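You operate a simulated robot arm through the tools that you are given. There is no shell and no other tool. Be economical: measure what you need, move in short steps, check, and stop when the job is done.

You run a simulated robot arm. Do the job below in one go: nothing can be reset, and whatever is moved stays where it is left.

JOB
Try the green plug gauge in the two bottles in the blue rack and tag the tight one.
Fine: tag from the red tray; plug back in its stand; the bottles stay in the rack.

It is judged by the outcome, as a careful person would: the job done as asked, and still so three seconds after it is handed in. It fails if anything else is knocked over, pushed out of place, dropped, spilled or broken.

ROBOT AND FRAMES
A 6-joint arm with a two-finger parallel gripper, fixed in place. Base frame: the origin is at the foot of the arm, x ahead of it, y to its left, z up; the work surface is at about z = 905. Lengths are in mm, angles in rad, forces in N, time in s.
With the tool pointing down near the work surface it reaches from about 240 to 640 mm from the base axis. Its first joint turns from -1.152 to 1.152 rad. Payload 2.7 kg.
The TCP is the grasp point between the finger pads, 23 mm short of the fingertips. In the tool frame z runs along the fingers and y along their closing line. The gripper opens to 94 mm. The fingers are 38 mm wide and 10 mm thick; the gripper's body (54 by 96 mm) begins 39 mm behind the TCP.
Orientation is told as [roll, pitch, yaw] about the base's x, y, z axes, in that order, counted from this pose: with the fingers straight down and closing along the base's y, the tool's x points along the base's -x, its y along +y and its z along -z.

CONTROLS
- The arm moves only by the tool arm_command. Its argument "targets" is a list of rows, each a list of 7 numbers: the shift along the base's x, y, z in units of 150 mm (1.0 is 150 mm), then the turn, a rotation vector about the base's x, y, z in units of 60 degrees (1.0 is 60 degrees), then the opening, from 0 (shut) to 1 (fully open). In form: [[tx, ty, tz, ax, ay, az, hand], ...]. A call has 1 to 10 rows; each row is the pose to reach, as a shift and turn from the pose commanded when the call began. A call with a number of a shift or a turn outside -1 to 1 is refused whole. Each row takes 0.2 s and may step no farther than 50 mm and 0.15 rad from the row before; otherwise, or with a gripper value out of range, the whole call is refused. Where a pose cannot be reached the arm comes as near as it can. A force on the tool above 50 N (or 10 N above the force at the start of the call, whichever is more), or a blocked arm, ends the call early, and 0.2 s more pass. The fingers move at their own pace (about 45 mm/s each) and stop on an object; they squeeze with about 31 N. The grip force told is the motor's: it shows also when the fingers shut on nothing. Time passes only in rows, and 0.2 s behind the last, so rows that repeat a pose let the fingers close. It gives the time, the measured TCP pose, the force on the tool (base axes), the opening and the grip force at its end, in the units of the frame above (readings bear some noise), and new pictures: "pictures" is both (left out), scene, wrist or none.
- Cameras (640 x 400 px; columns grow to the right, rows downward): "scene" is fixed at [68.3, -428.2, 1421.5]; the picture's right is [0.84, -0.54, 0.00], its down [-0.24, -0.37, -0.90] and it looks along [0.48, 0.76, -0.44] (base axes); focal length 289 px, centre (320, 200). "wrist" rides on the gripper at [86, 16, -74] in the tool frame; the picture's right is [-0.18, 0.98, 0.00], its down [-0.58, -0.11, -0.81] and it looks along [-0.79, -0.15, 0.59] (tool axes); focal length 243 px, centre (320, 200). There is no depth. A picture from a camera that has moved, and an enlarged one, comes with that camera's place and axes in the base frame and with its lens. The place of the scene camera against the robot may be out by one fixed shift of up to 12 mm in any direction.
- zoom(camera, box): a new picture of the part [left, top, right, bottom] of that camera's present view, enlarged. The clock stands still meanwhile.
- finish_job(): hands the job in; it is judged then, once.

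Go step by step. Nothing tells you positions but the pictures and the camera data: compare them with the known pose of the tool, close in by small moves and look again before you grip or let go. The budget is 120 turns and 200 pictures, counting those below and the enlarged ones. Unless the task says otherwise, let go and move clear before handing in, and close with one line.

The tools are called after "Call:" as a command line: name --pt "numbers of a row" for each row, then --argument value for the rest, lists and objects as JSON in quotes. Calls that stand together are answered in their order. arm_command: Moves the arm, as the interface text tells. Its arguments: {"type":"object","properties":{"targets":{"type":"array"},"pictures":{"type":"string","enum":["both","scene","wrist","none"]}},"required":["targets"]} The other tools are called the same way: zoom (camera, box) takes an enlarged picture of a part of a camera's view; finish_job () hands the job in.

At the start:

```text
time: 0.0
ee_pos: [287.3, 64.6, 1321.9]
tcp_rot: [0.001, -0.001, 0.0]
wrist_force: [0.1, 0.7, 0.4]
width: 93.7
grasp_force: 0.0
```

scene: 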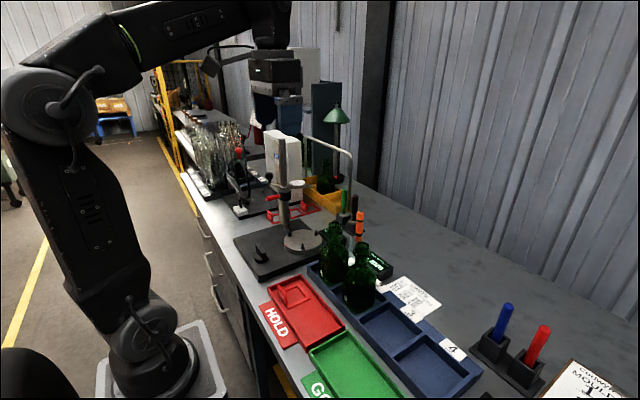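
wrist: 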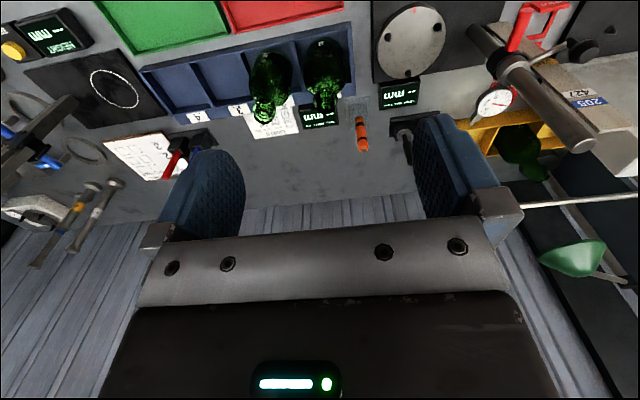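

I see the blue rack with two green bottles, a red HOLD tray, a green GO tray, and several plugs. I'll zoom to find the green plug gauge and the tag.

Call:
zoom --camera "scene" --box '[240, 170, 420, 283]'

Call:
zoom --camera "scene" --box '[240, 260, 420, 373]'

Call:
zoom --camera "scene" --box '[420, 270, 620, 400]'

Call:
zoom --camera "wrist" --box '[220, 0, 460, 150]'

```text
3.54 times, centred on (330, 226) of scene
camera zoom: at [68.3, -428.2, 1421.5], right [0.84, -0.54, 0.0], down [-0.24, -0.37, -0.9], along [0.48, 0.76, -0.44], focal length 1022 px, centre (285, 106)
```

zoom: 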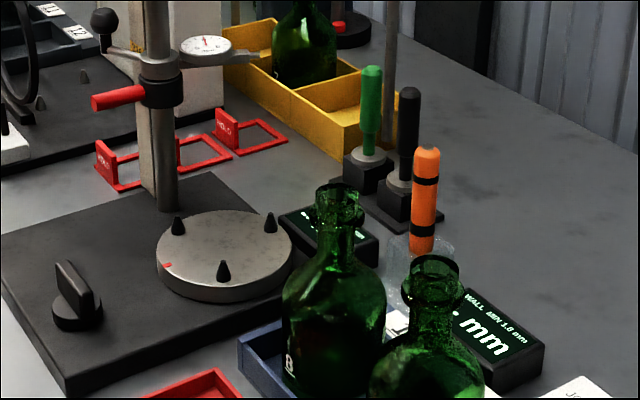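

```text
3.54 times, centred on (330, 316) of scene
camera zoom: at [68.3, -428.2, 1421.5], right [0.84, -0.54, 0.0], down [-0.24, -0.37, -0.9], along [0.48, 0.76, -0.44], focal length 1022 px, centre (285, -212)
```

zoom: 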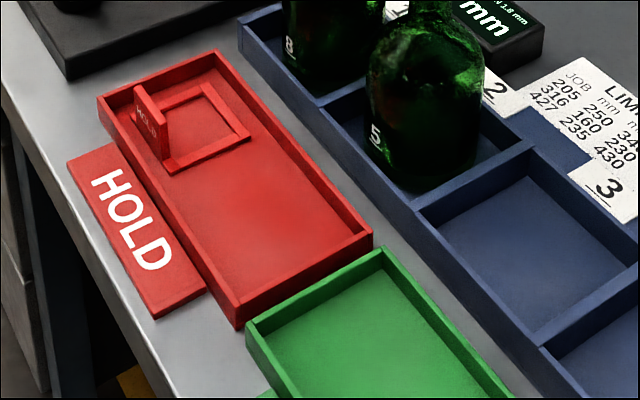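

```text
3.08 times, centred on (520, 335) of scene
camera zoom: at [68.3, -428.2, 1421.5], right [0.84, -0.54, 0.0], down [-0.24, -0.37, -0.9], along [0.48, 0.76, -0.44], focal length 889 px, centre (-295, -215)
```

zoom: 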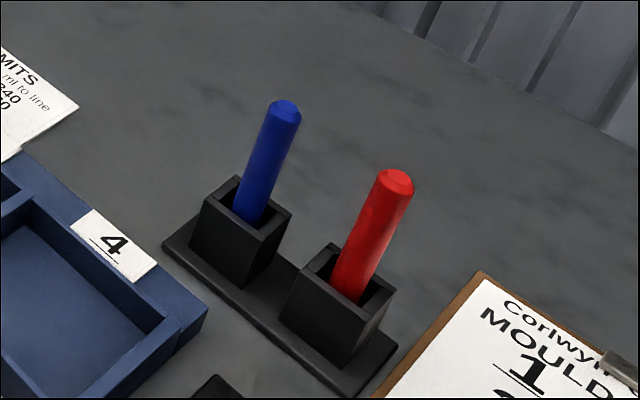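

```text
2.67 times, centred on (340, 75) of wrist
camera zoom: at [200.2, 80.5, 1397.5], right [0.18, 0.98, 0.0], down [0.58, -0.11, 0.81], along [0.79, -0.15, -0.59], focal length 647 px, centre (267, 533)
```

zoom: 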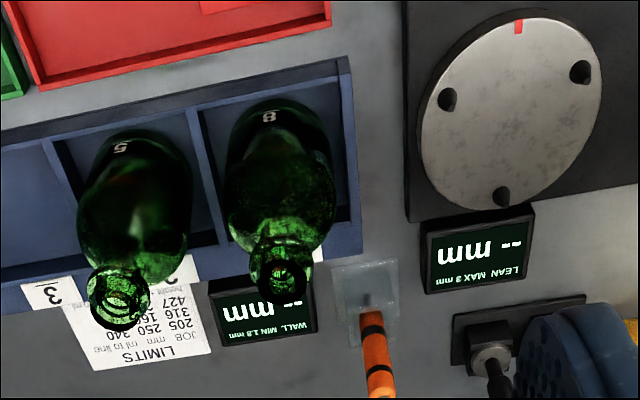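

The green plug stands next to a black one near about (585, 245). The bottles are at about (406, 51) and (406, -48), and the tag (a square ring with a HOLD flag) is in the red tray. I'll move the wrist camera closer to the plug stand.

Call:
arm_command --pt "0.19 0.14 -0.12 0 0 0 1" --pt "0.38 0.28 -0.24 0 0 0 1" --pt "0.57 0.42 -0.36 0 0 0 1" --pt "0.75 0.56 -0.48 0 0 0 1"

```text
time: 1.0
ee_pos: [399.0, 149.9, 1249.8]
tcp_rot: [-0.002, 0.0, -0.002]
wrist_force: [-0.4, 0.2, 0.0]
width: 94.0
grasp_force: 0.0
camera wrist: at [313.1, 165.2, 1324.8], right [0.18, 0.98, 0.0], down [0.58, -0.11, 0.81], along [0.79, -0.15, -0.59], focal length 243 px, centre (320, 200)
```

scene: 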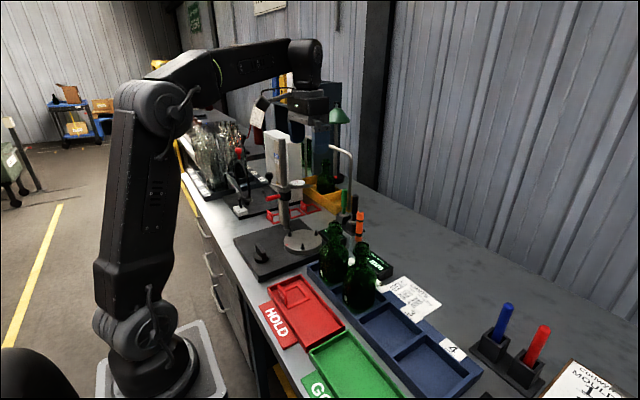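
wrist: 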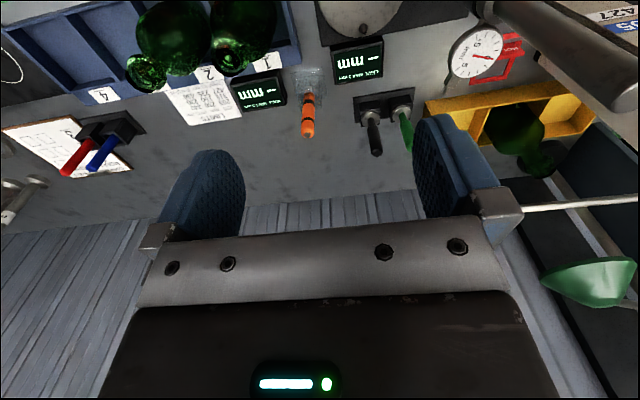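

The plug stand is confirmed near (581, 258). I'll zoom in on both views to check the plug and nearby obstacles.

Call:
zoom --camera "wrist" --box '[330, 60, 490, 160]'

Call:
zoom --camera "scene" --box '[270, 80, 398, 260]'

Call:
zoom --camera "wrist" --box '[460, 60, 640, 310]'

```text
4.00 times, centred on (410, 110) of wrist
camera zoom: at [313.1, 165.2, 1324.8], right [0.18, 0.98, 0.0], down [0.58, -0.11, 0.81], along [0.79, -0.15, -0.59], focal length 970 px, centre (-40, 560)
```

zoom: 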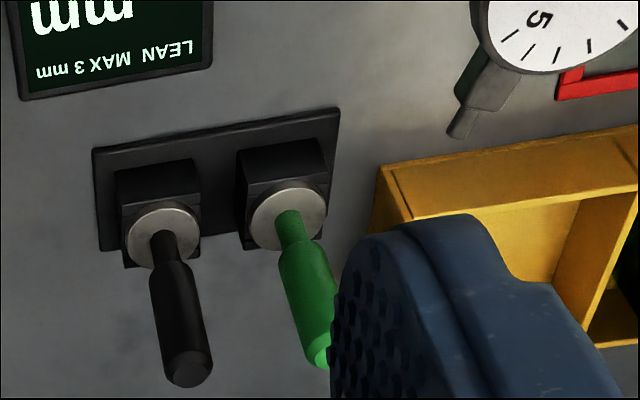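

```text
2.22 times, centred on (334, 170) of scene
camera zoom: at [68.3, -428.2, 1421.5], right [0.84, -0.54, 0.0], down [-0.24, -0.37, -0.9], along [0.48, 0.76, -0.44], focal length 642 px, centre (289, 267)
```

zoom: 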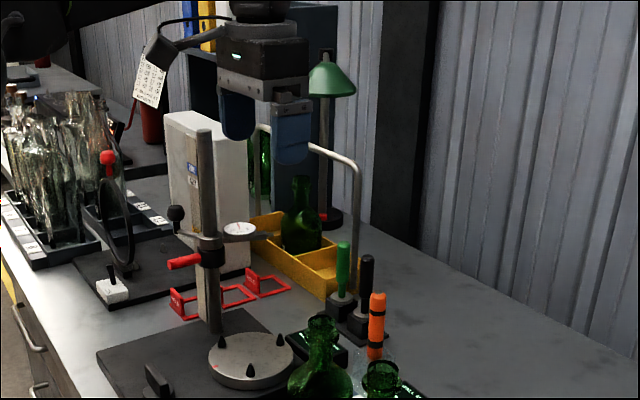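

```text
1.60 times, centred on (550, 185) of wrist
camera zoom: at [313.1, 165.2, 1324.8], right [0.18, 0.98, 0.0], down [0.58, -0.11, 0.81], along [0.79, -0.15, -0.59], focal length 388 px, centre (-48, 224)
```

zoom: 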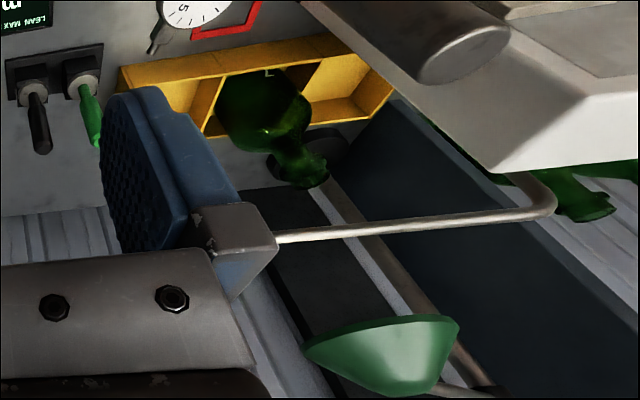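

The plug is around (590, 259), with its handle top near z 1040 and its collar near 945. The black plug is about 55 mm away in -y. I'll approach above and short of it with a narrower opening, then look again.

Call:
arm_command --pt "0.19 0.14 -0.14 0 0 0 0.7" --pt "0.38 0.28 -0.28 0 0 0 0.6" --pt "0.57 0.42 -0.42 0 0 0 0.55" --pt "0.76 0.56 -0.56 0 0 0 0.55" --pt "0.96 0.7 -0.73 0 0 0 0.55"

```text
time: 2.2
ee_pos: [534.4, 249.1, 1136.2]
tcp_rot: [0.0, 0.0, 0.0]
wrist_force: [-0.4, 0.1, 1.2]
width: 51.7
grasp_force: 0.1
out of reach, approached as far as the arm can: row 5
camera wrist: at [448.1, 265.4, 1212.0], right [0.18, 0.98, 0.0], down [0.58, -0.11, 0.81], along [0.79, -0.15, -0.59], focal length 243 px, centre (320, 200)
```

scene: 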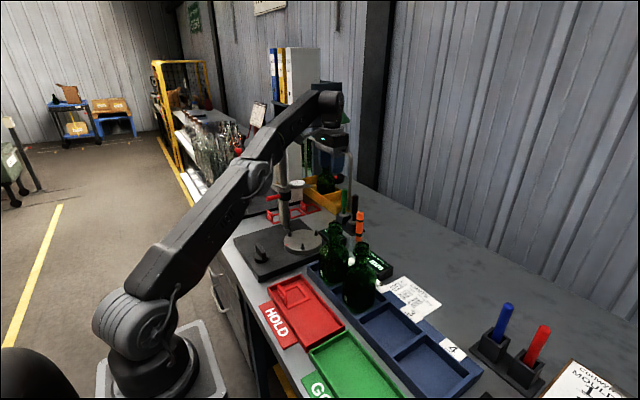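
wrist: 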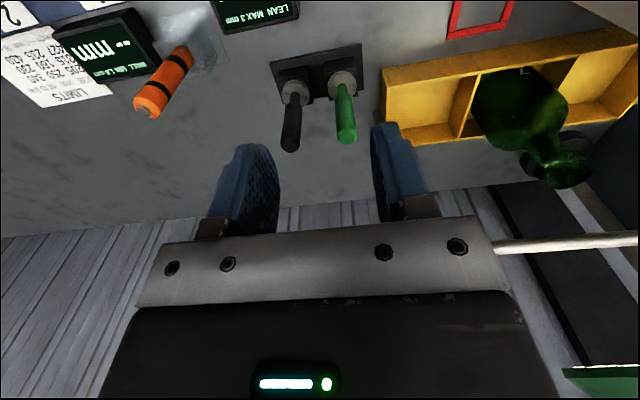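

The plug is at about (592, 263), beyond vertical reach at this height. I'll turn the tool to face it radially, which keeps the camera clear of the dial, and then tilt it outward.

Call:
arm_command --pt "-0.1 -0.1 0.0 0 0 0.13 0.55" --pt "-0.2 -0.2 0.0 0 0 0.27 0.55" --pt "-0.25 -0.25 0.0 0 0 0.4 0.55" --pictures "none"

```text
time: 3.0
ee_pos: [497.3, 210.7, 1136.1]
tcp_rot: [0.0, -0.001, 0.42]
wrist_force: [-0.1, 1.6, -0.2]
width: 51.7
grasp_force: 0.1
```

Call:
arm_command --pt "0.1 0.06 -0.05 0.0566 -0.127 0 0.55" --pt "0.2 0.12 -0.1 0.1132 -0.254 0 0.55" --pt "0.3 0.19 -0.15 0.17 -0.381 0 0.55" --pt "0.34 0.22 -0.17 0.17 -0.381 0 0.55"

```text
time: 4.0
ee_pos: [548.9, 245.1, 1111.4]
tcp_rot: [0.001, -0.437, 0.422]
wrist_force: [0.6, 0.4, -0.1]
width: 51.7
grasp_force: 0.1
camera wrist: at [441.8, 215.1, 1143.1], right [-0.25, 0.97, 0.08], down [0.21, -0.02, 0.98], along [0.94, 0.26, -0.2], focal length 243 px, centre (320, 200)
```

scene: 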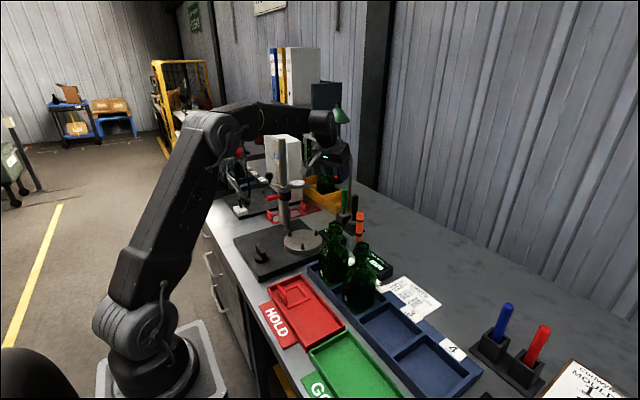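
wrist: 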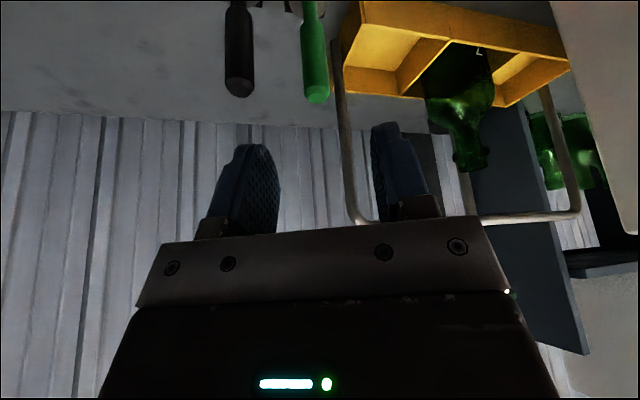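

The yellow box's hoop leg is near (643, 304), and it clears. Plug top is near (591, 261, 1036). I'll move above it.

Call:
arm_command --pt "0.14 0.055 -0.12 0 0 0 0.55" --pt "0.28 0.107 -0.24 0 0 0 0.55"

Call:
zoom --camera "scene" --box '[280, 120, 408, 248]'

```text
time: 4.6
ee_pos: [591.2, 259.4, 1076.2]
tcp_rot: [0.001, -0.437, 0.419]
wrist_force: [0.2, -0.3, 0.2]
width: 51.5
grasp_force: 0.0
camera wrist: at [485.0, 230.0, 1107.1], right [-0.25, 0.97, 0.08], down [0.21, -0.02, 0.98], along [0.95, 0.26, -0.2], focal length 243 px, centre (320, 200)
```

scene: 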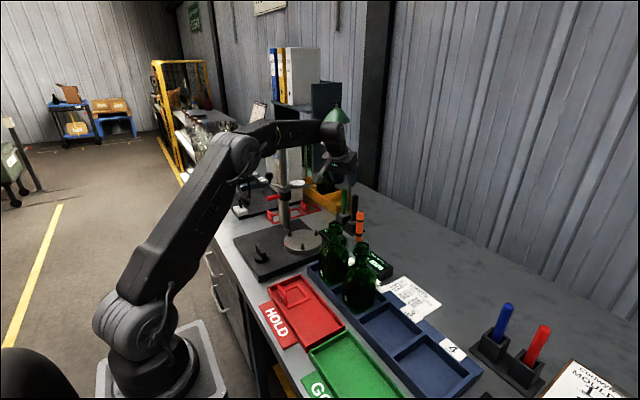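
wrist: 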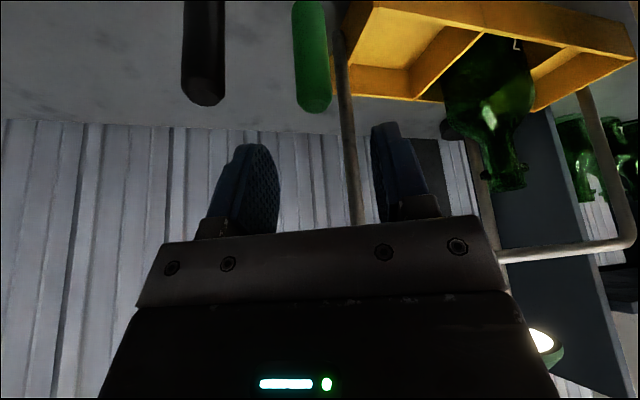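

```text
3.12 times, centred on (344, 184) of scene
camera zoom: at [68.3, -428.2, 1421.5], right [0.84, -0.54, 0.0], down [-0.24, -0.37, -0.9], along [0.48, 0.76, -0.44], focal length 903 px, centre (245, 250)
```

zoom: 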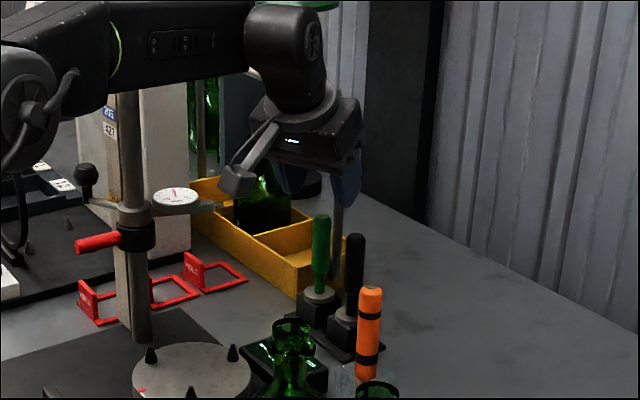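

The plug is centred between the fingers. I'll descend around the handle and check before gripping.

Call:
arm_command --pt "0 0 -0.13 0 0 0 0.55" --pt "0 0 -0.26 0 0 0 0.55" --pt "-0.01 0 -0.39 0 0 0 0.55"

Call:
zoom --camera "scene" --box '[280, 120, 408, 248]'

```text
time: 5.4
ee_pos: [590.7, 262.4, 1016.8]
tcp_rot: [0.001, -0.437, 0.419]
wrist_force: [-0.3, 0.1, 0.1]
width: 51.9
grasp_force: 0.0
camera wrist: at [482.8, 231.1, 1048.1], right [-0.25, 0.97, 0.08], down [0.21, -0.02, 0.98], along [0.94, 0.26, -0.2], focal length 243 px, centre (320, 200)
```

scene: 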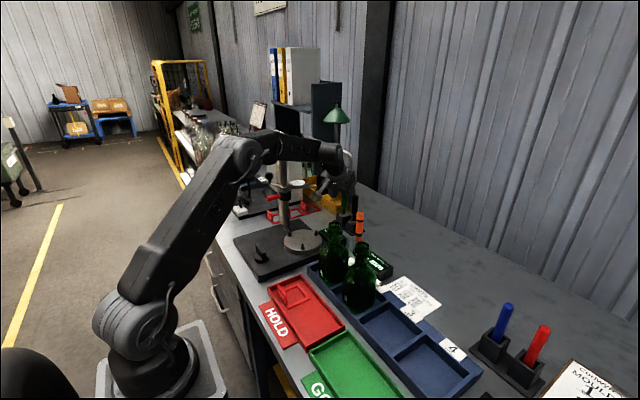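
wrist: 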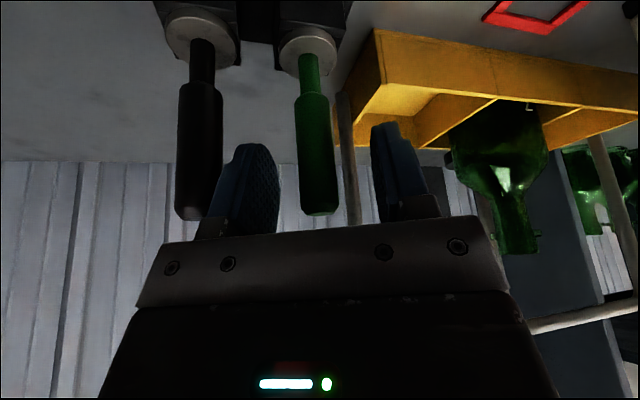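

```text
3.12 times, centred on (344, 184) of scene
camera zoom: at [68.3, -428.2, 1421.5], right [0.84, -0.54, 0.0], down [-0.24, -0.37, -0.9], along [0.48, 0.76, -0.44], focal length 903 px, centre (245, 250)
```

zoom: 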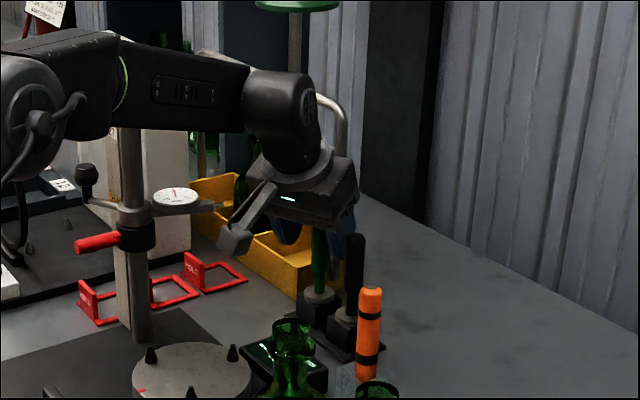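

The plug sits between the fingers, with its top about 10 mm above the TCP. I'll lower a little more and grip.

Call:
arm_command --pt "0 0 -0.07 0 0 0 0.55" --pt "0 0 -0.07 0 0 0 0.1" --pt "0 0 -0.07 0 0 0 0.0" --pt "0 0 -0.07 0 0 0 0.0" --pt "0 0 -0.07 0 0 0 0.0" --pictures "wrist"

```text
time: 6.6
ee_pos: [588.6, 261.2, 1007.0]
tcp_rot: [-0.001, -0.438, 0.418]
wrist_force: [0.4, -0.4, -0.1]
width: 18.9
grasp_force: 31.0
camera wrist: at [482.8, 230.9, 1037.8], right [-0.25, 0.97, 0.08], down [0.21, -0.02, 0.98], along [0.94, 0.26, -0.2], focal length 243 px, centre (320, 200)
```

wrist: 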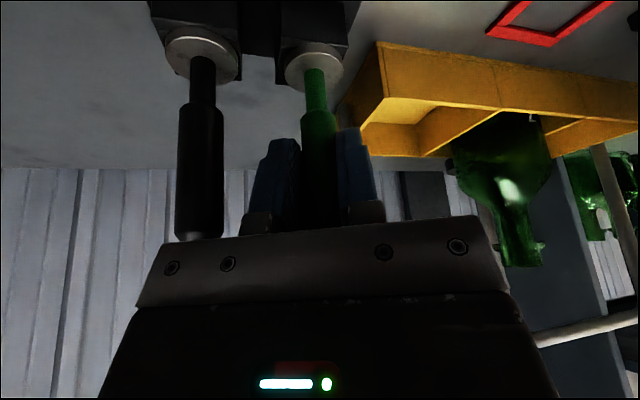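

The grip is good (18.9 mm wide). I'll lift straight up.

Call:
arm_command --pt "0 0 0.15 0 0 0 0" --pt "0 0 0.3 0 0 0 0" --pt "0 0 0.45 0 0 0 0"

Call:
zoom --camera "scene" --box '[280, 120, 408, 248]'

```text
time: 7.4
ee_pos: [588.5, 260.6, 1075.0]
tcp_rot: [-0.001, -0.437, 0.418]
wrist_force: [-0.3, 0.3, -0.3]
width: 19.1
grasp_force: 30.9
camera wrist: at [482.9, 231.0, 1105.9], right [-0.25, 0.97, 0.08], down [0.21, -0.02, 0.98], along [0.94, 0.26, -0.2], focal length 243 px, centre (320, 200)
```

scene: 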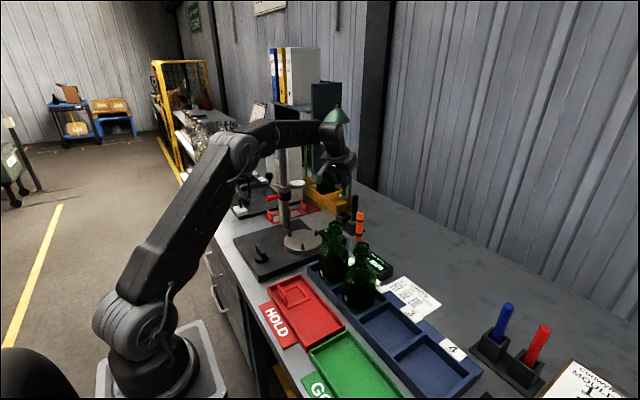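
wrist: 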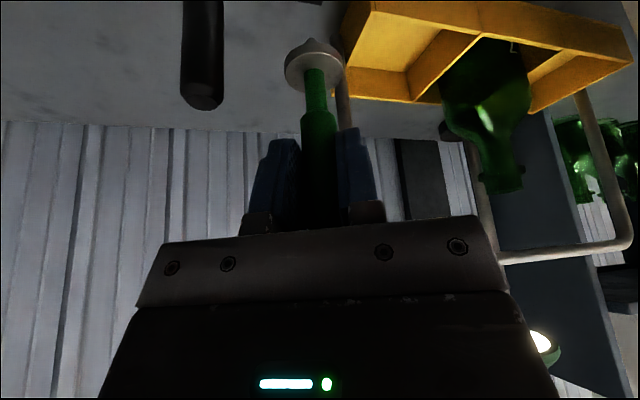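

```text
3.12 times, centred on (344, 184) of scene
camera zoom: at [68.4, -428.2, 1421.5], right [0.84, -0.54, 0.0], down [-0.24, -0.37, -0.9], along [0.48, 0.76, -0.44], focal length 903 px, centre (245, 250)
```

zoom: 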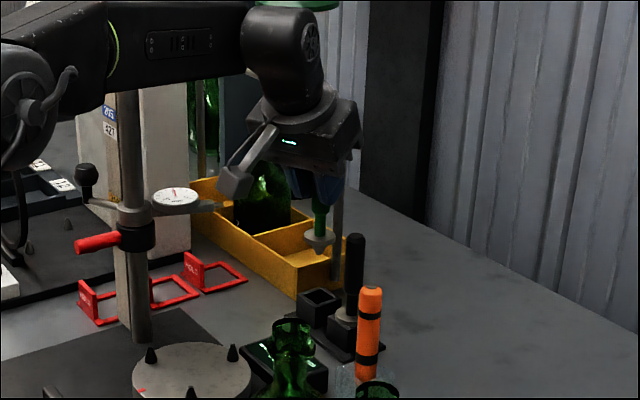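

The plug is out of its stand. I'll zoom to see its tip shape.

Call:
zoom --camera "scene" --box '[325, 180, 365, 220]'

Call:
zoom --camera "wrist" --box '[260, 20, 400, 120]'

Call:
zoom --camera "scene" --box '[310, 210, 390, 320]'

```text
10.00 times, centred on (345, 200) of scene
camera zoom: at [68.4, -428.2, 1421.5], right [0.84, -0.54, 0.0], down [-0.24, -0.37, -0.9], along [0.48, 0.76, -0.44], focal length 2888 px, centre (70, 200)
```

zoom: 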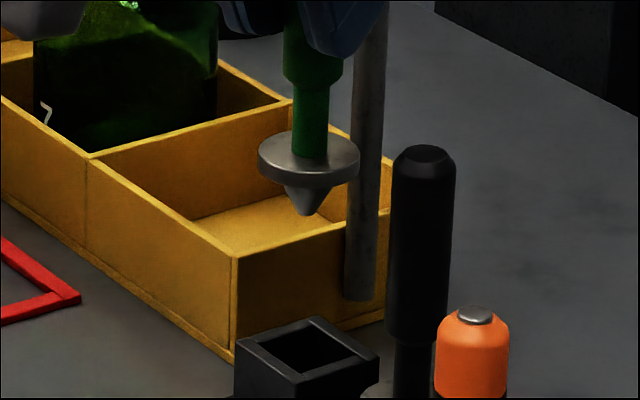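

```text
4.00 times, centred on (330, 70) of wrist
camera zoom: at [482.9, 231.0, 1105.9], right [-0.25, 0.97, 0.08], down [0.21, -0.02, 0.98], along [0.94, 0.26, -0.2], focal length 970 px, centre (280, 720)
```

zoom: 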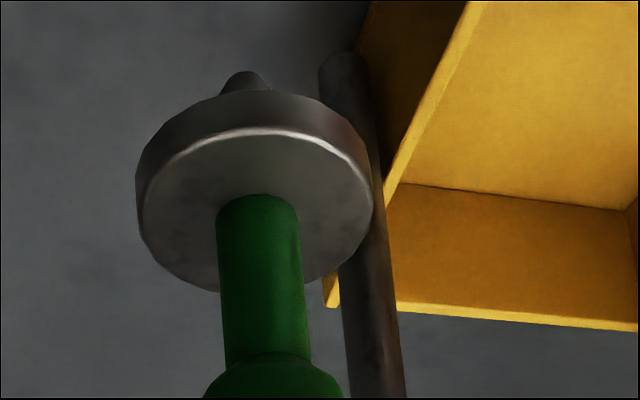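

```text
3.64 times, centred on (350, 265) of scene
camera zoom: at [68.4, -428.2, 1421.5], right [0.84, -0.54, 0.0], down [-0.24, -0.37, -0.9], along [0.48, 0.76, -0.44], focal length 1050 px, centre (211, -36)
```

zoom: 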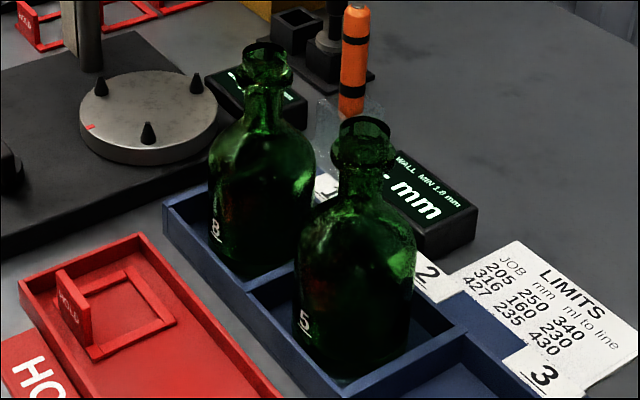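

The plug has a 34 mm collar with a tapered nose, and its tip is about 81 mm below the TCP. I'll carry it up and over toward bottle 8.

Call:
arm_command --pt "-0.1 -0.2 0.2 0 0 0 0" --pt "-0.25 -0.38 0.38 0 0 0 0" --pt "-0.4 -0.56 0.56 0 0 0 0" --pt "-0.55 -0.75 0.68 0 0 0 0" --pt "-0.7 -0.95 0.74 0 0 0 0" --pt "-0.85 -1.0 0.76 0 0 0 0"

```text
time: 8.8
ee_pos: [462.1, 111.1, 1187.5]
tcp_rot: [-0.001, -0.438, 0.418]
wrist_force: [-0.9, 0.5, -1.2]
width: 19.0
grasp_force: 31.1
camera wrist: at [355.5, 81.6, 1219.1], right [-0.25, 0.97, 0.08], down [0.21, -0.02, 0.98], along [0.94, 0.26, -0.2], focal length 243 px, centre (320, 200)
```

scene: 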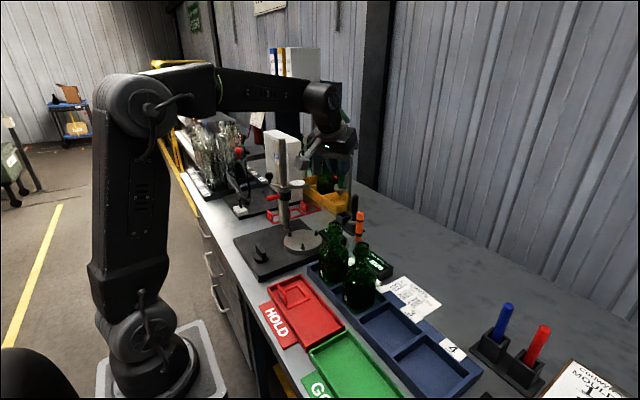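
wrist: 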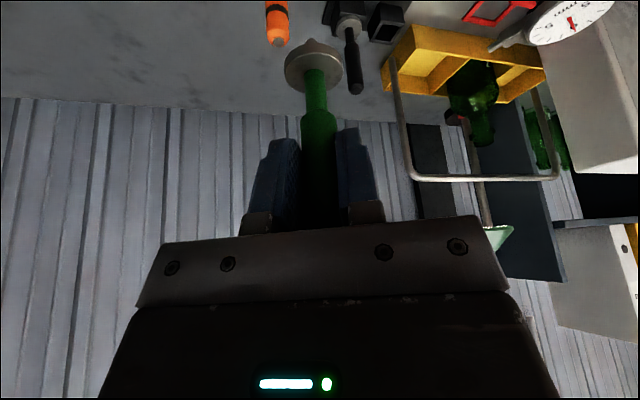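

Next, hovering over bottle 8.

Call:
arm_command --pt "-0.17 -0.2 0 0 0 0 0" --pt "-0.346 -0.404 0 0 0 0 0"

Call:
zoom --camera "scene" --box '[280, 180, 408, 308]'

Call:
zoom --camera "wrist" --box '[240, 0, 400, 100]'

```text
time: 9.4
ee_pos: [410.2, 52.1, 1188.7]
tcp_rot: [0.002, -0.437, 0.421]
wrist_force: [0.6, -0.6, -0.9]
width: 18.7
grasp_force: 30.9
camera wrist: at [302.2, 21.0, 1219.7], right [-0.25, 0.97, 0.08], down [0.21, -0.02, 0.98], along [0.94, 0.26, -0.2], focal length 243 px, centre (320, 200)
```

scene: 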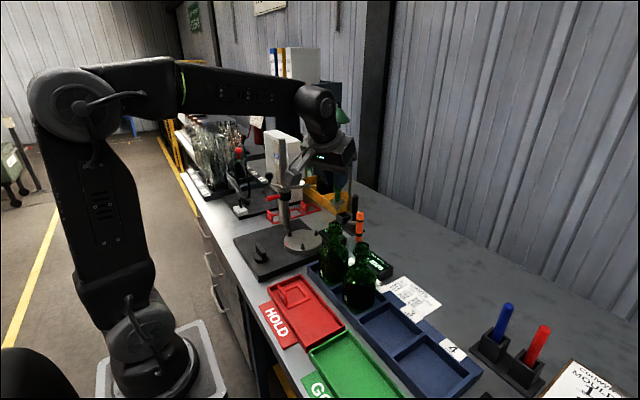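
wrist: 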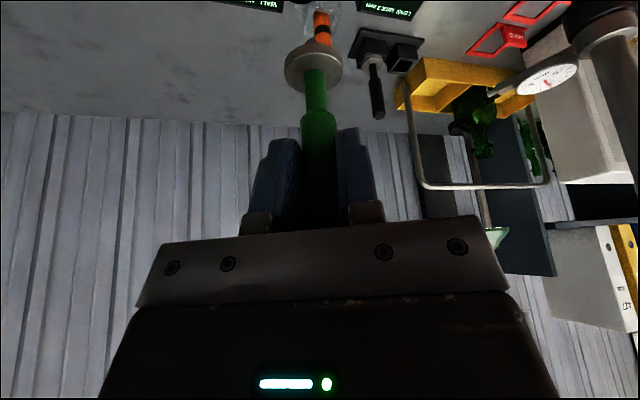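

```text
3.12 times, centred on (344, 244) of scene
camera zoom: at [68.4, -428.2, 1421.5], right [0.84, -0.54, 0.0], down [-0.24, -0.37, -0.9], along [0.48, 0.76, -0.44], focal length 903 px, centre (245, 62)
```

zoom: 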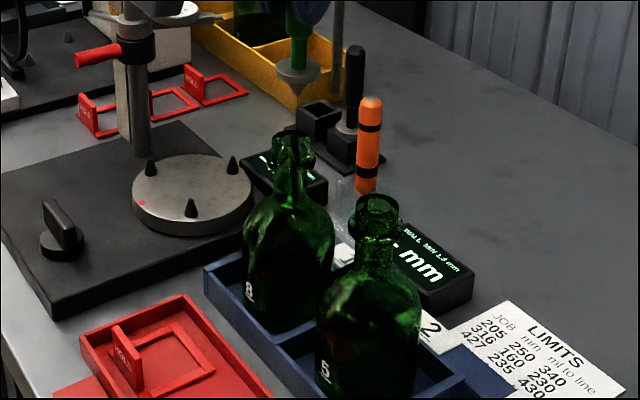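

```text
4.00 times, centred on (320, 50) of wrist
camera zoom: at [302.2, 21.0, 1219.7], right [-0.25, 0.97, 0.08], down [0.21, -0.02, 0.98], along [0.94, 0.26, -0.2], focal length 970 px, centre (320, 800)
```

zoom: 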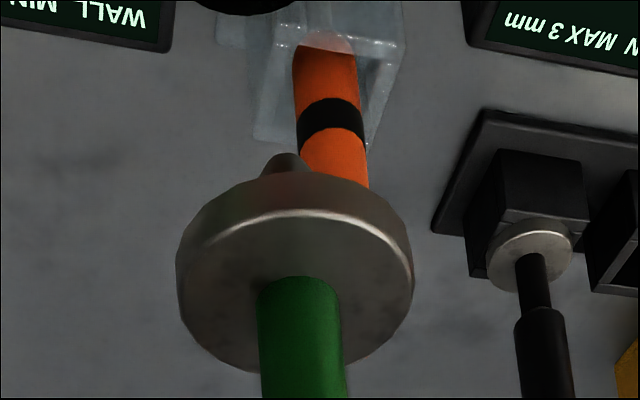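

Triangulating, bottle 8's mouth is about (398, 51, 1080), so I'm about 11 mm too far in x. I'll shift and lower slightly to compare in both views.

Call:
arm_command --pt "-0.073 0 0 0 0 0 0" --pt "-0.073 0 -0.06 0 0 0 0" --pictures "none"

Call:
zoom --camera "scene" --box '[310, 190, 374, 230]'

Call:
zoom --camera "wrist" --box '[240, 0, 400, 100]'

```text
time: 10.0
ee_pos: [397.8, 50.8, 1178.3]
tcp_rot: [-0.001, -0.435, 0.419]
wrist_force: [-0.8, 0.0, -0.8]
width: 18.7
grasp_force: 30.7
```

```text
10.00 times, centred on (342, 210) of scene
camera zoom: at [68.3, -428.2, 1421.5], right [0.84, -0.54, 0.0], down [-0.24, -0.37, -0.9], along [0.48, 0.76, -0.44], focal length 2888 px, centre (100, 100)
```

zoom: 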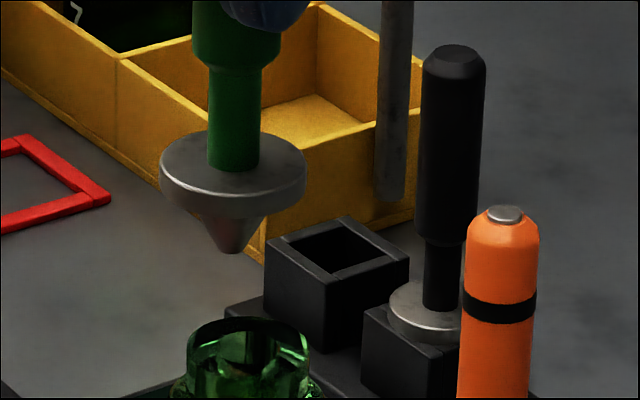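

```text
4.00 times, centred on (320, 50) of wrist
camera zoom: at [291.7, 20.7, 1210.4], right [-0.25, 0.97, 0.08], down [0.21, -0.02, 0.98], along [0.94, 0.26, -0.2], focal length 970 px, centre (320, 800)
```

zoom: 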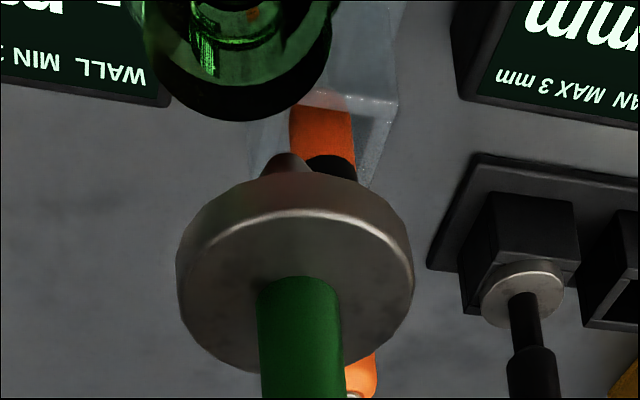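

The tip should move about (+1, -5) mm to be centred; it is about 22 mm above the lip. I'll adjust and lower.

Call:
arm_command --pt "0.008 -0.033 0 0 0 0 0" --pt "0.008 -0.033 -0.09 0 0 0 0" --pictures "none"

Call:
zoom --camera "scene" --box '[310, 200, 374, 240]'

Call:
zoom --camera "wrist" --box '[240, 0, 400, 100]'

```text
time: 10.6
ee_pos: [399.9, 44.8, 1166.6]
tcp_rot: [0.001, -0.437, 0.417]
wrist_force: [0.7, 0.1, -0.2]
width: 18.6
grasp_force: 31.3
```

```text
10.00 times, centred on (342, 220) of scene
camera zoom: at [68.4, -428.2, 1421.5], right [0.84, -0.54, 0.0], down [-0.24, -0.37, -0.9], along [0.48, 0.76, -0.44], focal length 2888 px, centre (100, 0)
```

zoom: 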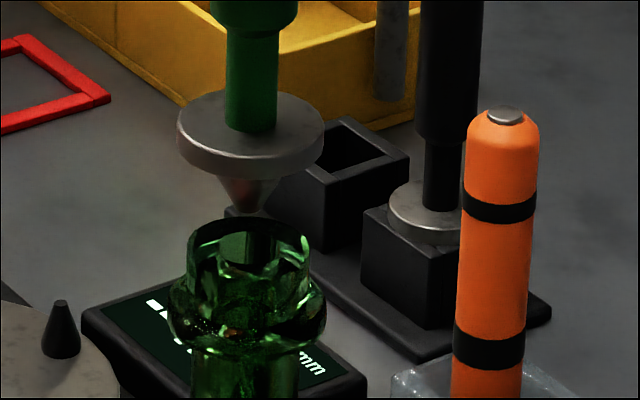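

```text
4.00 times, centred on (320, 50) of wrist
camera zoom: at [293.3, 15.6, 1196.7], right [-0.25, 0.97, 0.08], down [0.21, -0.02, 0.98], along [0.94, 0.26, -0.2], focal length 970 px, centre (320, 800)
```

zoom: 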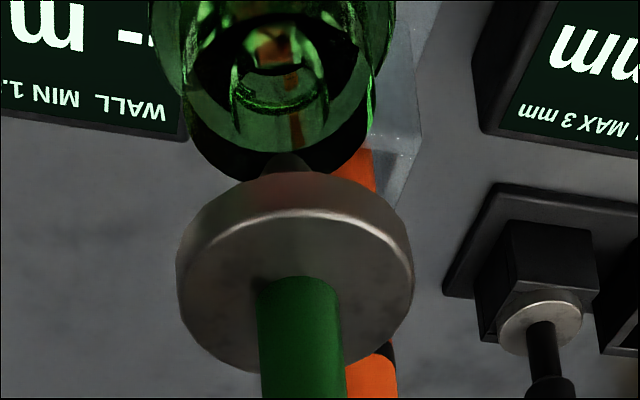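

Alignment is good to about 1 mm. I'll lower the nose into the mouth gently, watching force.

Call:
arm_command --pt "-0.007 0 -0.03 0 0 0 0" --pt "-0.007 0 -0.06 0 0 0 0" --pt "-0.007 0 -0.08 0 0 0 0" --pictures "none"

Call:
zoom --camera "scene" --box '[310, 200, 374, 240]'

Call:
zoom --camera "wrist" --box '[240, 0, 400, 100]'

```text
time: 11.4
ee_pos: [399.0, 45.2, 1152.6]
tcp_rot: [-0.001, -0.436, 0.418]
wrist_force: [-0.6, -0.5, -1.0]
width: 18.7
grasp_force: 30.9
```

```text
10.00 times, centred on (342, 220) of scene
camera zoom: at [68.4, -428.2, 1421.5], right [0.84, -0.54, 0.0], down [-0.24, -0.37, -0.9], along [0.48, 0.76, -0.44], focal length 2888 px, centre (100, 0)
```

zoom: 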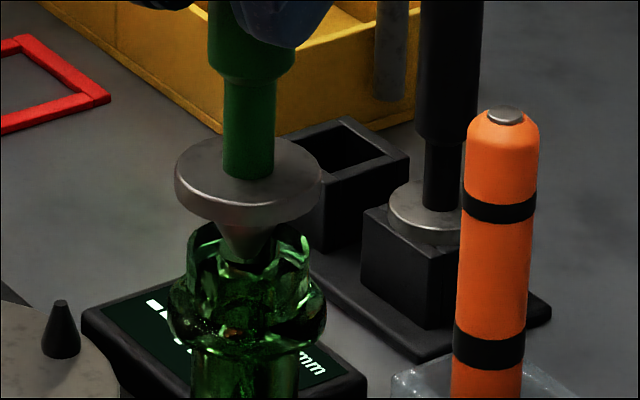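

```text
4.00 times, centred on (320, 50) of wrist
camera zoom: at [292.7, 15.1, 1184.9], right [-0.25, 0.97, 0.08], down [0.21, -0.02, 0.98], along [0.94, 0.26, -0.2], focal length 970 px, centre (320, 800)
```

zoom: 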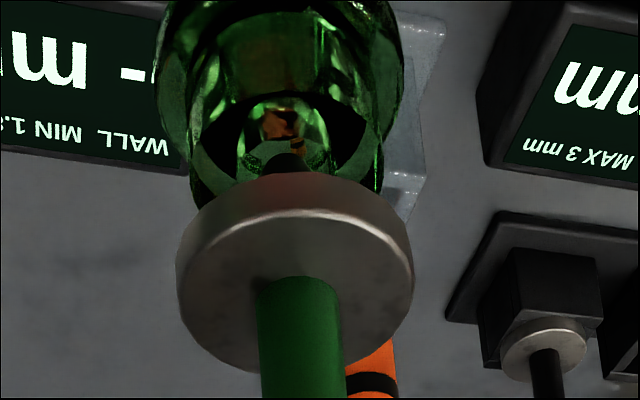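

The nose is in the bore with no force yet. I'll continue in small steps.

Call:
arm_command --pt "0 0 -0.01 0 0 0 0" --pt "0 0 -0.02 0 0 0 0" --pictures "none"

Call:
zoom --camera "scene" --box '[310, 200, 374, 240]'

```text
time: 12.0
ee_pos: [400.0, 44.9, 1149.6]
tcp_rot: [-0.002, -0.437, 0.419]
wrist_force: [0.3, -1.0, -1.2]
width: 18.8
grasp_force: 30.1
```

```text
10.00 times, centred on (342, 220) of scene
camera zoom: at [68.4, -428.2, 1421.5], right [0.84, -0.54, 0.0], down [-0.24, -0.37, -0.9], along [0.48, 0.76, -0.44], focal length 2888 px, centre (100, 0)
```

zoom: 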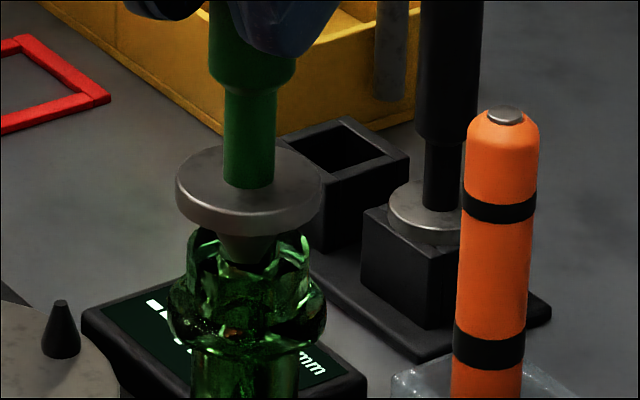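

Call:
arm_command --pt "0 0 -0.01 0 0 0 0" --pt "0 0 -0.02 0 0 0 0" --pictures "none"

Call:
arm_command --pt "0 0 -0.007 0 0 0 0" --pt "0 0 -0.014 0 0 0 0" --pictures "none"

Call:
zoom --camera "scene" --box '[310, 200, 374, 240]'

```text
time: 12.6
ee_pos: [399.6, 45.5, 1147.8]
tcp_rot: [0.0, -0.436, 0.419]
wrist_force: [0.0, -0.5, -1.0]
width: 18.8
grasp_force: 31.0
```

```text
time: 13.2
ee_pos: [400.1, 44.3, 1146.2]
tcp_rot: [0.0, -0.438, 0.418]
wrist_force: [0.5, 0.7, 1.0]
width: 18.3
grasp_force: 30.8
```

```text
10.00 times, centred on (342, 220) of scene
camera zoom: at [68.4, -428.2, 1421.5], right [0.84, -0.54, 0.0], down [-0.24, -0.37, -0.9], along [0.48, 0.76, -0.44], focal length 2888 px, centre (100, 0)
```

zoom: 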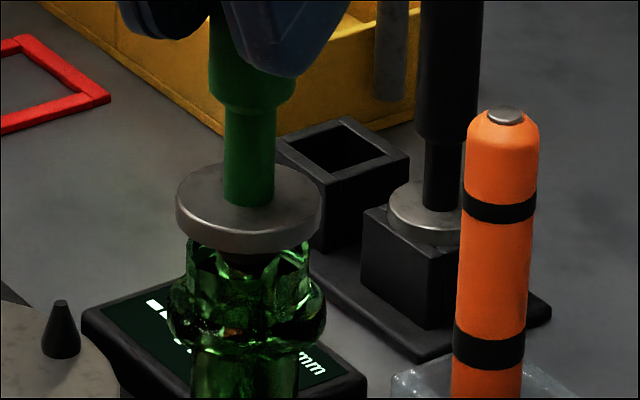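

Call:
arm_command --pt "0 0 -0.007 0 0 0 0" --pt "0 0 -0.014 0 0 0 0" --pictures "none"

Call:
arm_command --pt "0 0 -0.007 0 0 0 0" --pt "0 0 -0.012 0 0 0 0" --pictures "none"

Call:
zoom --camera "scene" --box '[310, 200, 374, 240]'

```text
time: 13.8
ee_pos: [401.5, 44.9, 1144.8]
tcp_rot: [0.0, -0.441, 0.419]
wrist_force: [-0.5, 1.8, 12.4]
width: 18.6
grasp_force: 30.6
```

```text
time: 14.4
ee_pos: [399.9, 44.7, 1143.8]
tcp_rot: [-0.001, -0.445, 0.423]
wrist_force: [-0.4, 2.2, 20.8]
width: 18.6
grasp_force: 31.1
```

```text
10.00 times, centred on (342, 220) of scene
camera zoom: at [68.0, -428.2, 1421.5], right [0.84, -0.54, 0.0], down [-0.24, -0.37, -0.9], along [0.48, 0.76, -0.44], focal length 2888 px, centre (100, 0)
```

zoom: 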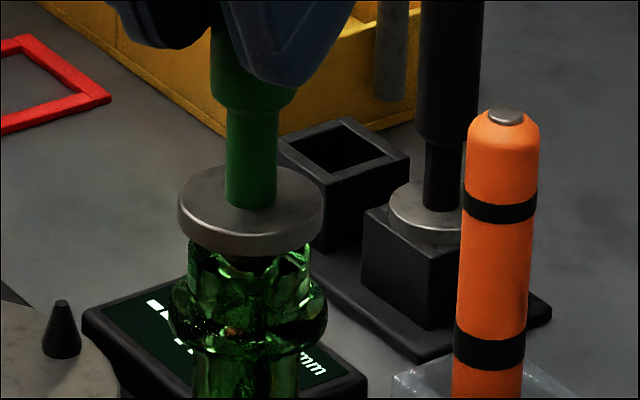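

Contact was at about z 1145, with 20 N now. I'll look closely at whether the collar has seated or a gap remains.

Call:
zoom --camera "scene" --box '[324, 214, 348, 229]'

Call:
zoom --camera "wrist" --box '[270, 0, 370, 62]'

```text
16.00 times, centred on (336, 222) of scene
camera zoom: at [68.0, -428.2, 1421.5], right [0.84, -0.54, 0.0], down [-0.24, -0.37, -0.9], along [0.48, 0.76, -0.44], focal length 4622 px, centre (64, -144)
```

zoom: 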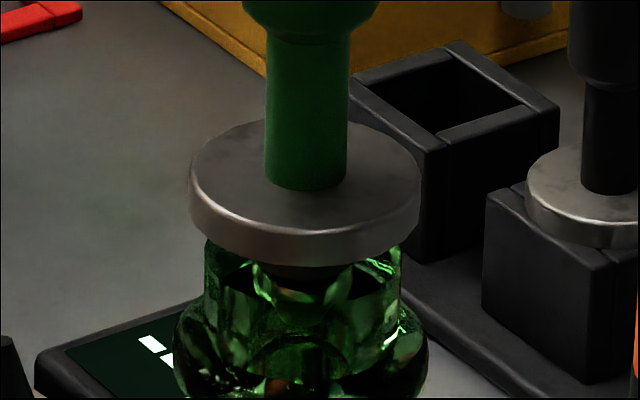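

```text
6.40 times, centred on (320, 31) of wrist
camera zoom: at [293.1, 15.3, 1174.2], right [-0.25, 0.97, 0.08], down [0.21, -0.03, 0.98], along [0.95, 0.26, -0.19], focal length 1553 px, centre (320, 1282)
```

zoom: 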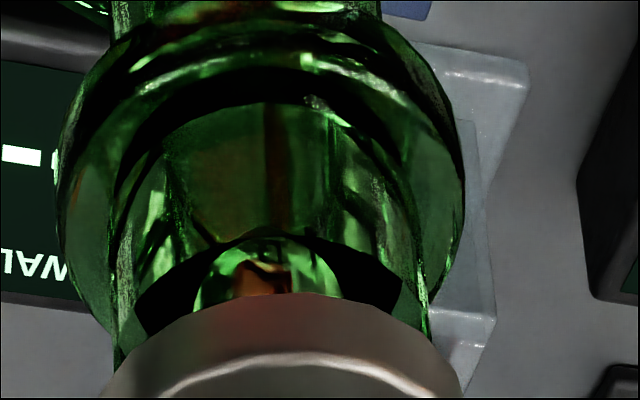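

I'll compare this against bottle 5 before judging. Lifting out straight and moving over bottle 5, whose mouth is estimated at (399, -51, ~1065).

Call:
arm_command --pt "0 0 0.1 0 0 0 0" --pt "0 0 0.27 0 0 0 0" --pt "0 -0.3 0.27 0 0 0 0" --pt "0 -0.6 0.27 0 0 0 0" --pt "0 -0.64 0.27 0 0 0 0" --pictures "none"

Call:
zoom --camera "scene" --box '[320, 210, 384, 250]'

Call:
zoom --camera "wrist" --box '[240, 0, 400, 100]'

```text
time: 15.6
ee_pos: [398.8, -50.7, 1182.2]
tcp_rot: [-0.001, -0.437, 0.421]
wrist_force: [-0.2, 0.9, -1.5]
width: 18.3
grasp_force: 31.3
```

```text
10.00 times, centred on (352, 230) of scene
camera zoom: at [68.3, -428.2, 1421.5], right [0.84, -0.54, 0.0], down [-0.24, -0.37, -0.9], along [0.48, 0.76, -0.44], focal length 2888 px, centre (0, -100)
```

zoom: 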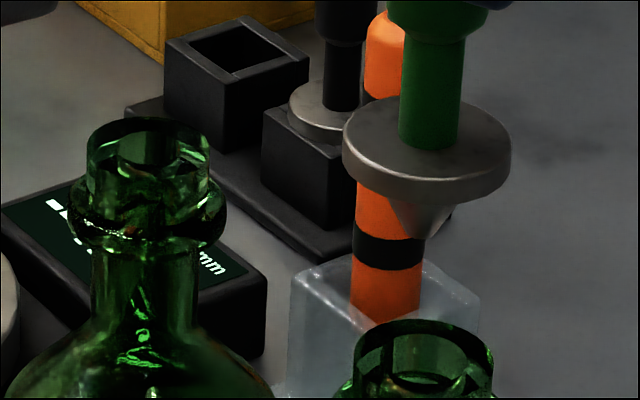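

```text
4.00 times, centred on (320, 50) of wrist
camera zoom: at [293.1, -81.0, 1213.7], right [-0.25, 0.97, 0.08], down [0.21, -0.02, 0.98], along [0.94, 0.26, -0.2], focal length 970 px, centre (320, 800)
```

zoom: 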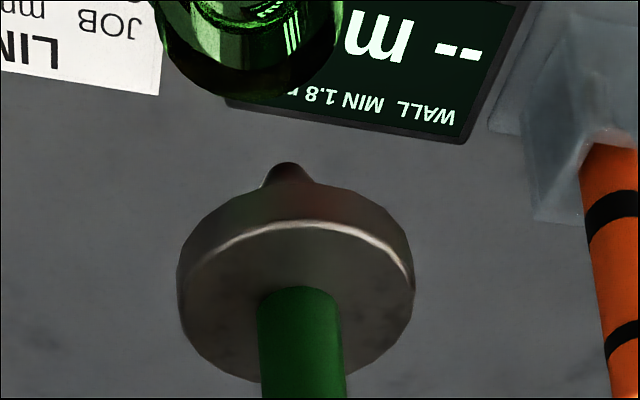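

Bottle 5's mouth seems near (398, -55, 1075). I'll adjust, lower by 14 mm and re-check.

Call:
arm_command --pt "-0.003 -0.026 0 0 0 0 0" --pt "-0.003 -0.026 -0.095 0 0 0 0" --pictures "none"

Call:
zoom --camera "scene" --box '[330, 220, 394, 260]'

Call:
zoom --camera "wrist" --box '[240, 0, 400, 100]'

```text
time: 16.2
ee_pos: [399.5, -54.5, 1168.2]
tcp_rot: [0.0, -0.439, 0.418]
wrist_force: [-0.1, -0.2, -0.8]
width: 18.6
grasp_force: 30.5
```

```text
10.00 times, centred on (362, 240) of scene
camera zoom: at [68.4, -428.2, 1421.5], right [0.84, -0.54, 0.0], down [-0.24, -0.37, -0.9], along [0.48, 0.76, -0.44], focal length 2888 px, centre (-100, -200)
```

zoom: 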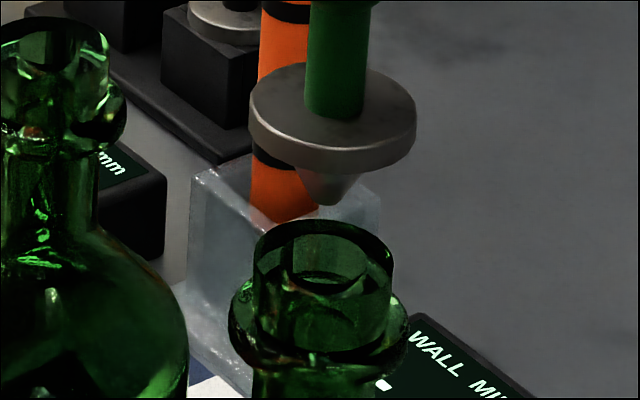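

```text
4.00 times, centred on (320, 50) of wrist
camera zoom: at [292.7, -84.6, 1199.5], right [-0.25, 0.97, 0.08], down [0.21, -0.02, 0.98], along [0.94, 0.26, -0.2], focal length 970 px, centre (320, 800)
```

zoom: 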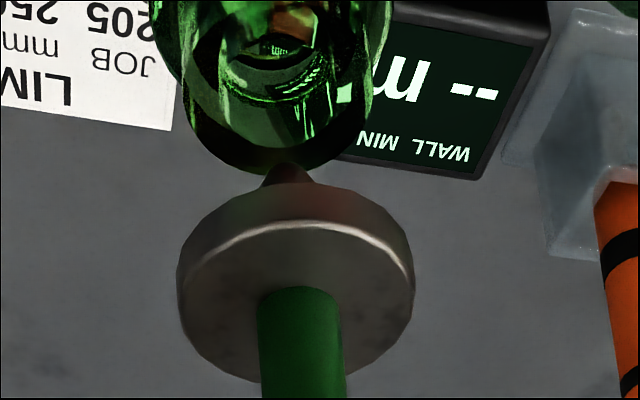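

Well aligned. Lowering into bottle 5.

Call:
arm_command --pt "0 -0.004 -0.03 0 0 0 0" --pt "0 -0.004 -0.06 0 0 0 0" --pt "0 -0.004 -0.08 0 0 0 0" --pictures "none"

Call:
zoom --camera "scene" --box '[330, 220, 394, 260]'

Call:
zoom --camera "wrist" --box '[240, 0, 400, 100]'

```text
time: 17.0
ee_pos: [399.9, -55.0, 1154.4]
tcp_rot: [0.002, -0.439, 0.419]
wrist_force: [0.5, 1.1, -1.5]
width: 18.6
grasp_force: 30.9
```

```text
10.00 times, centred on (362, 240) of scene
camera zoom: at [68.4, -428.2, 1421.5], right [0.84, -0.54, 0.0], down [-0.24, -0.37, -0.9], along [0.48, 0.76, -0.44], focal length 2888 px, centre (-100, -200)
```

zoom: 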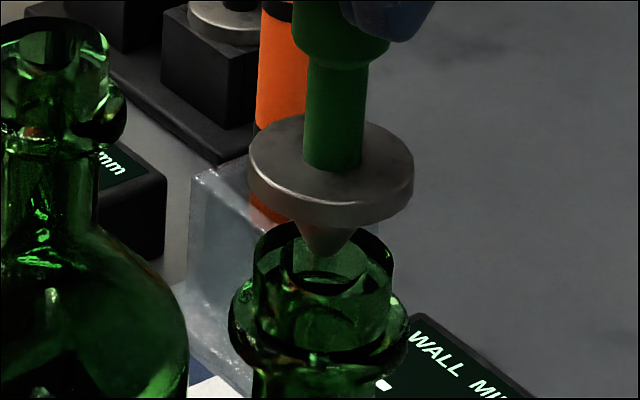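

```text
4.00 times, centred on (320, 50) of wrist
camera zoom: at [292.8, -85.3, 1187.1], right [-0.25, 0.97, 0.08], down [0.21, -0.02, 0.98], along [0.94, 0.26, -0.2], focal length 970 px, centre (320, 800)
```

zoom: 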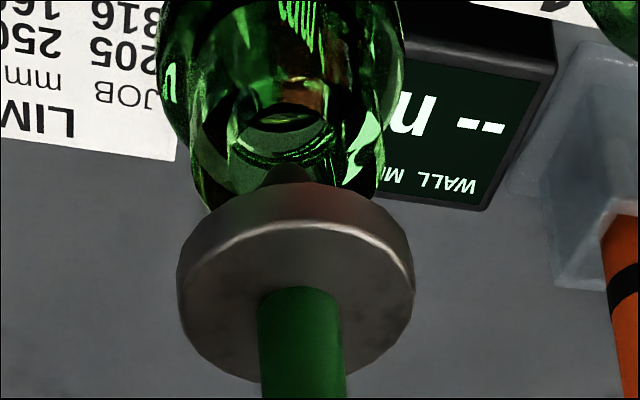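

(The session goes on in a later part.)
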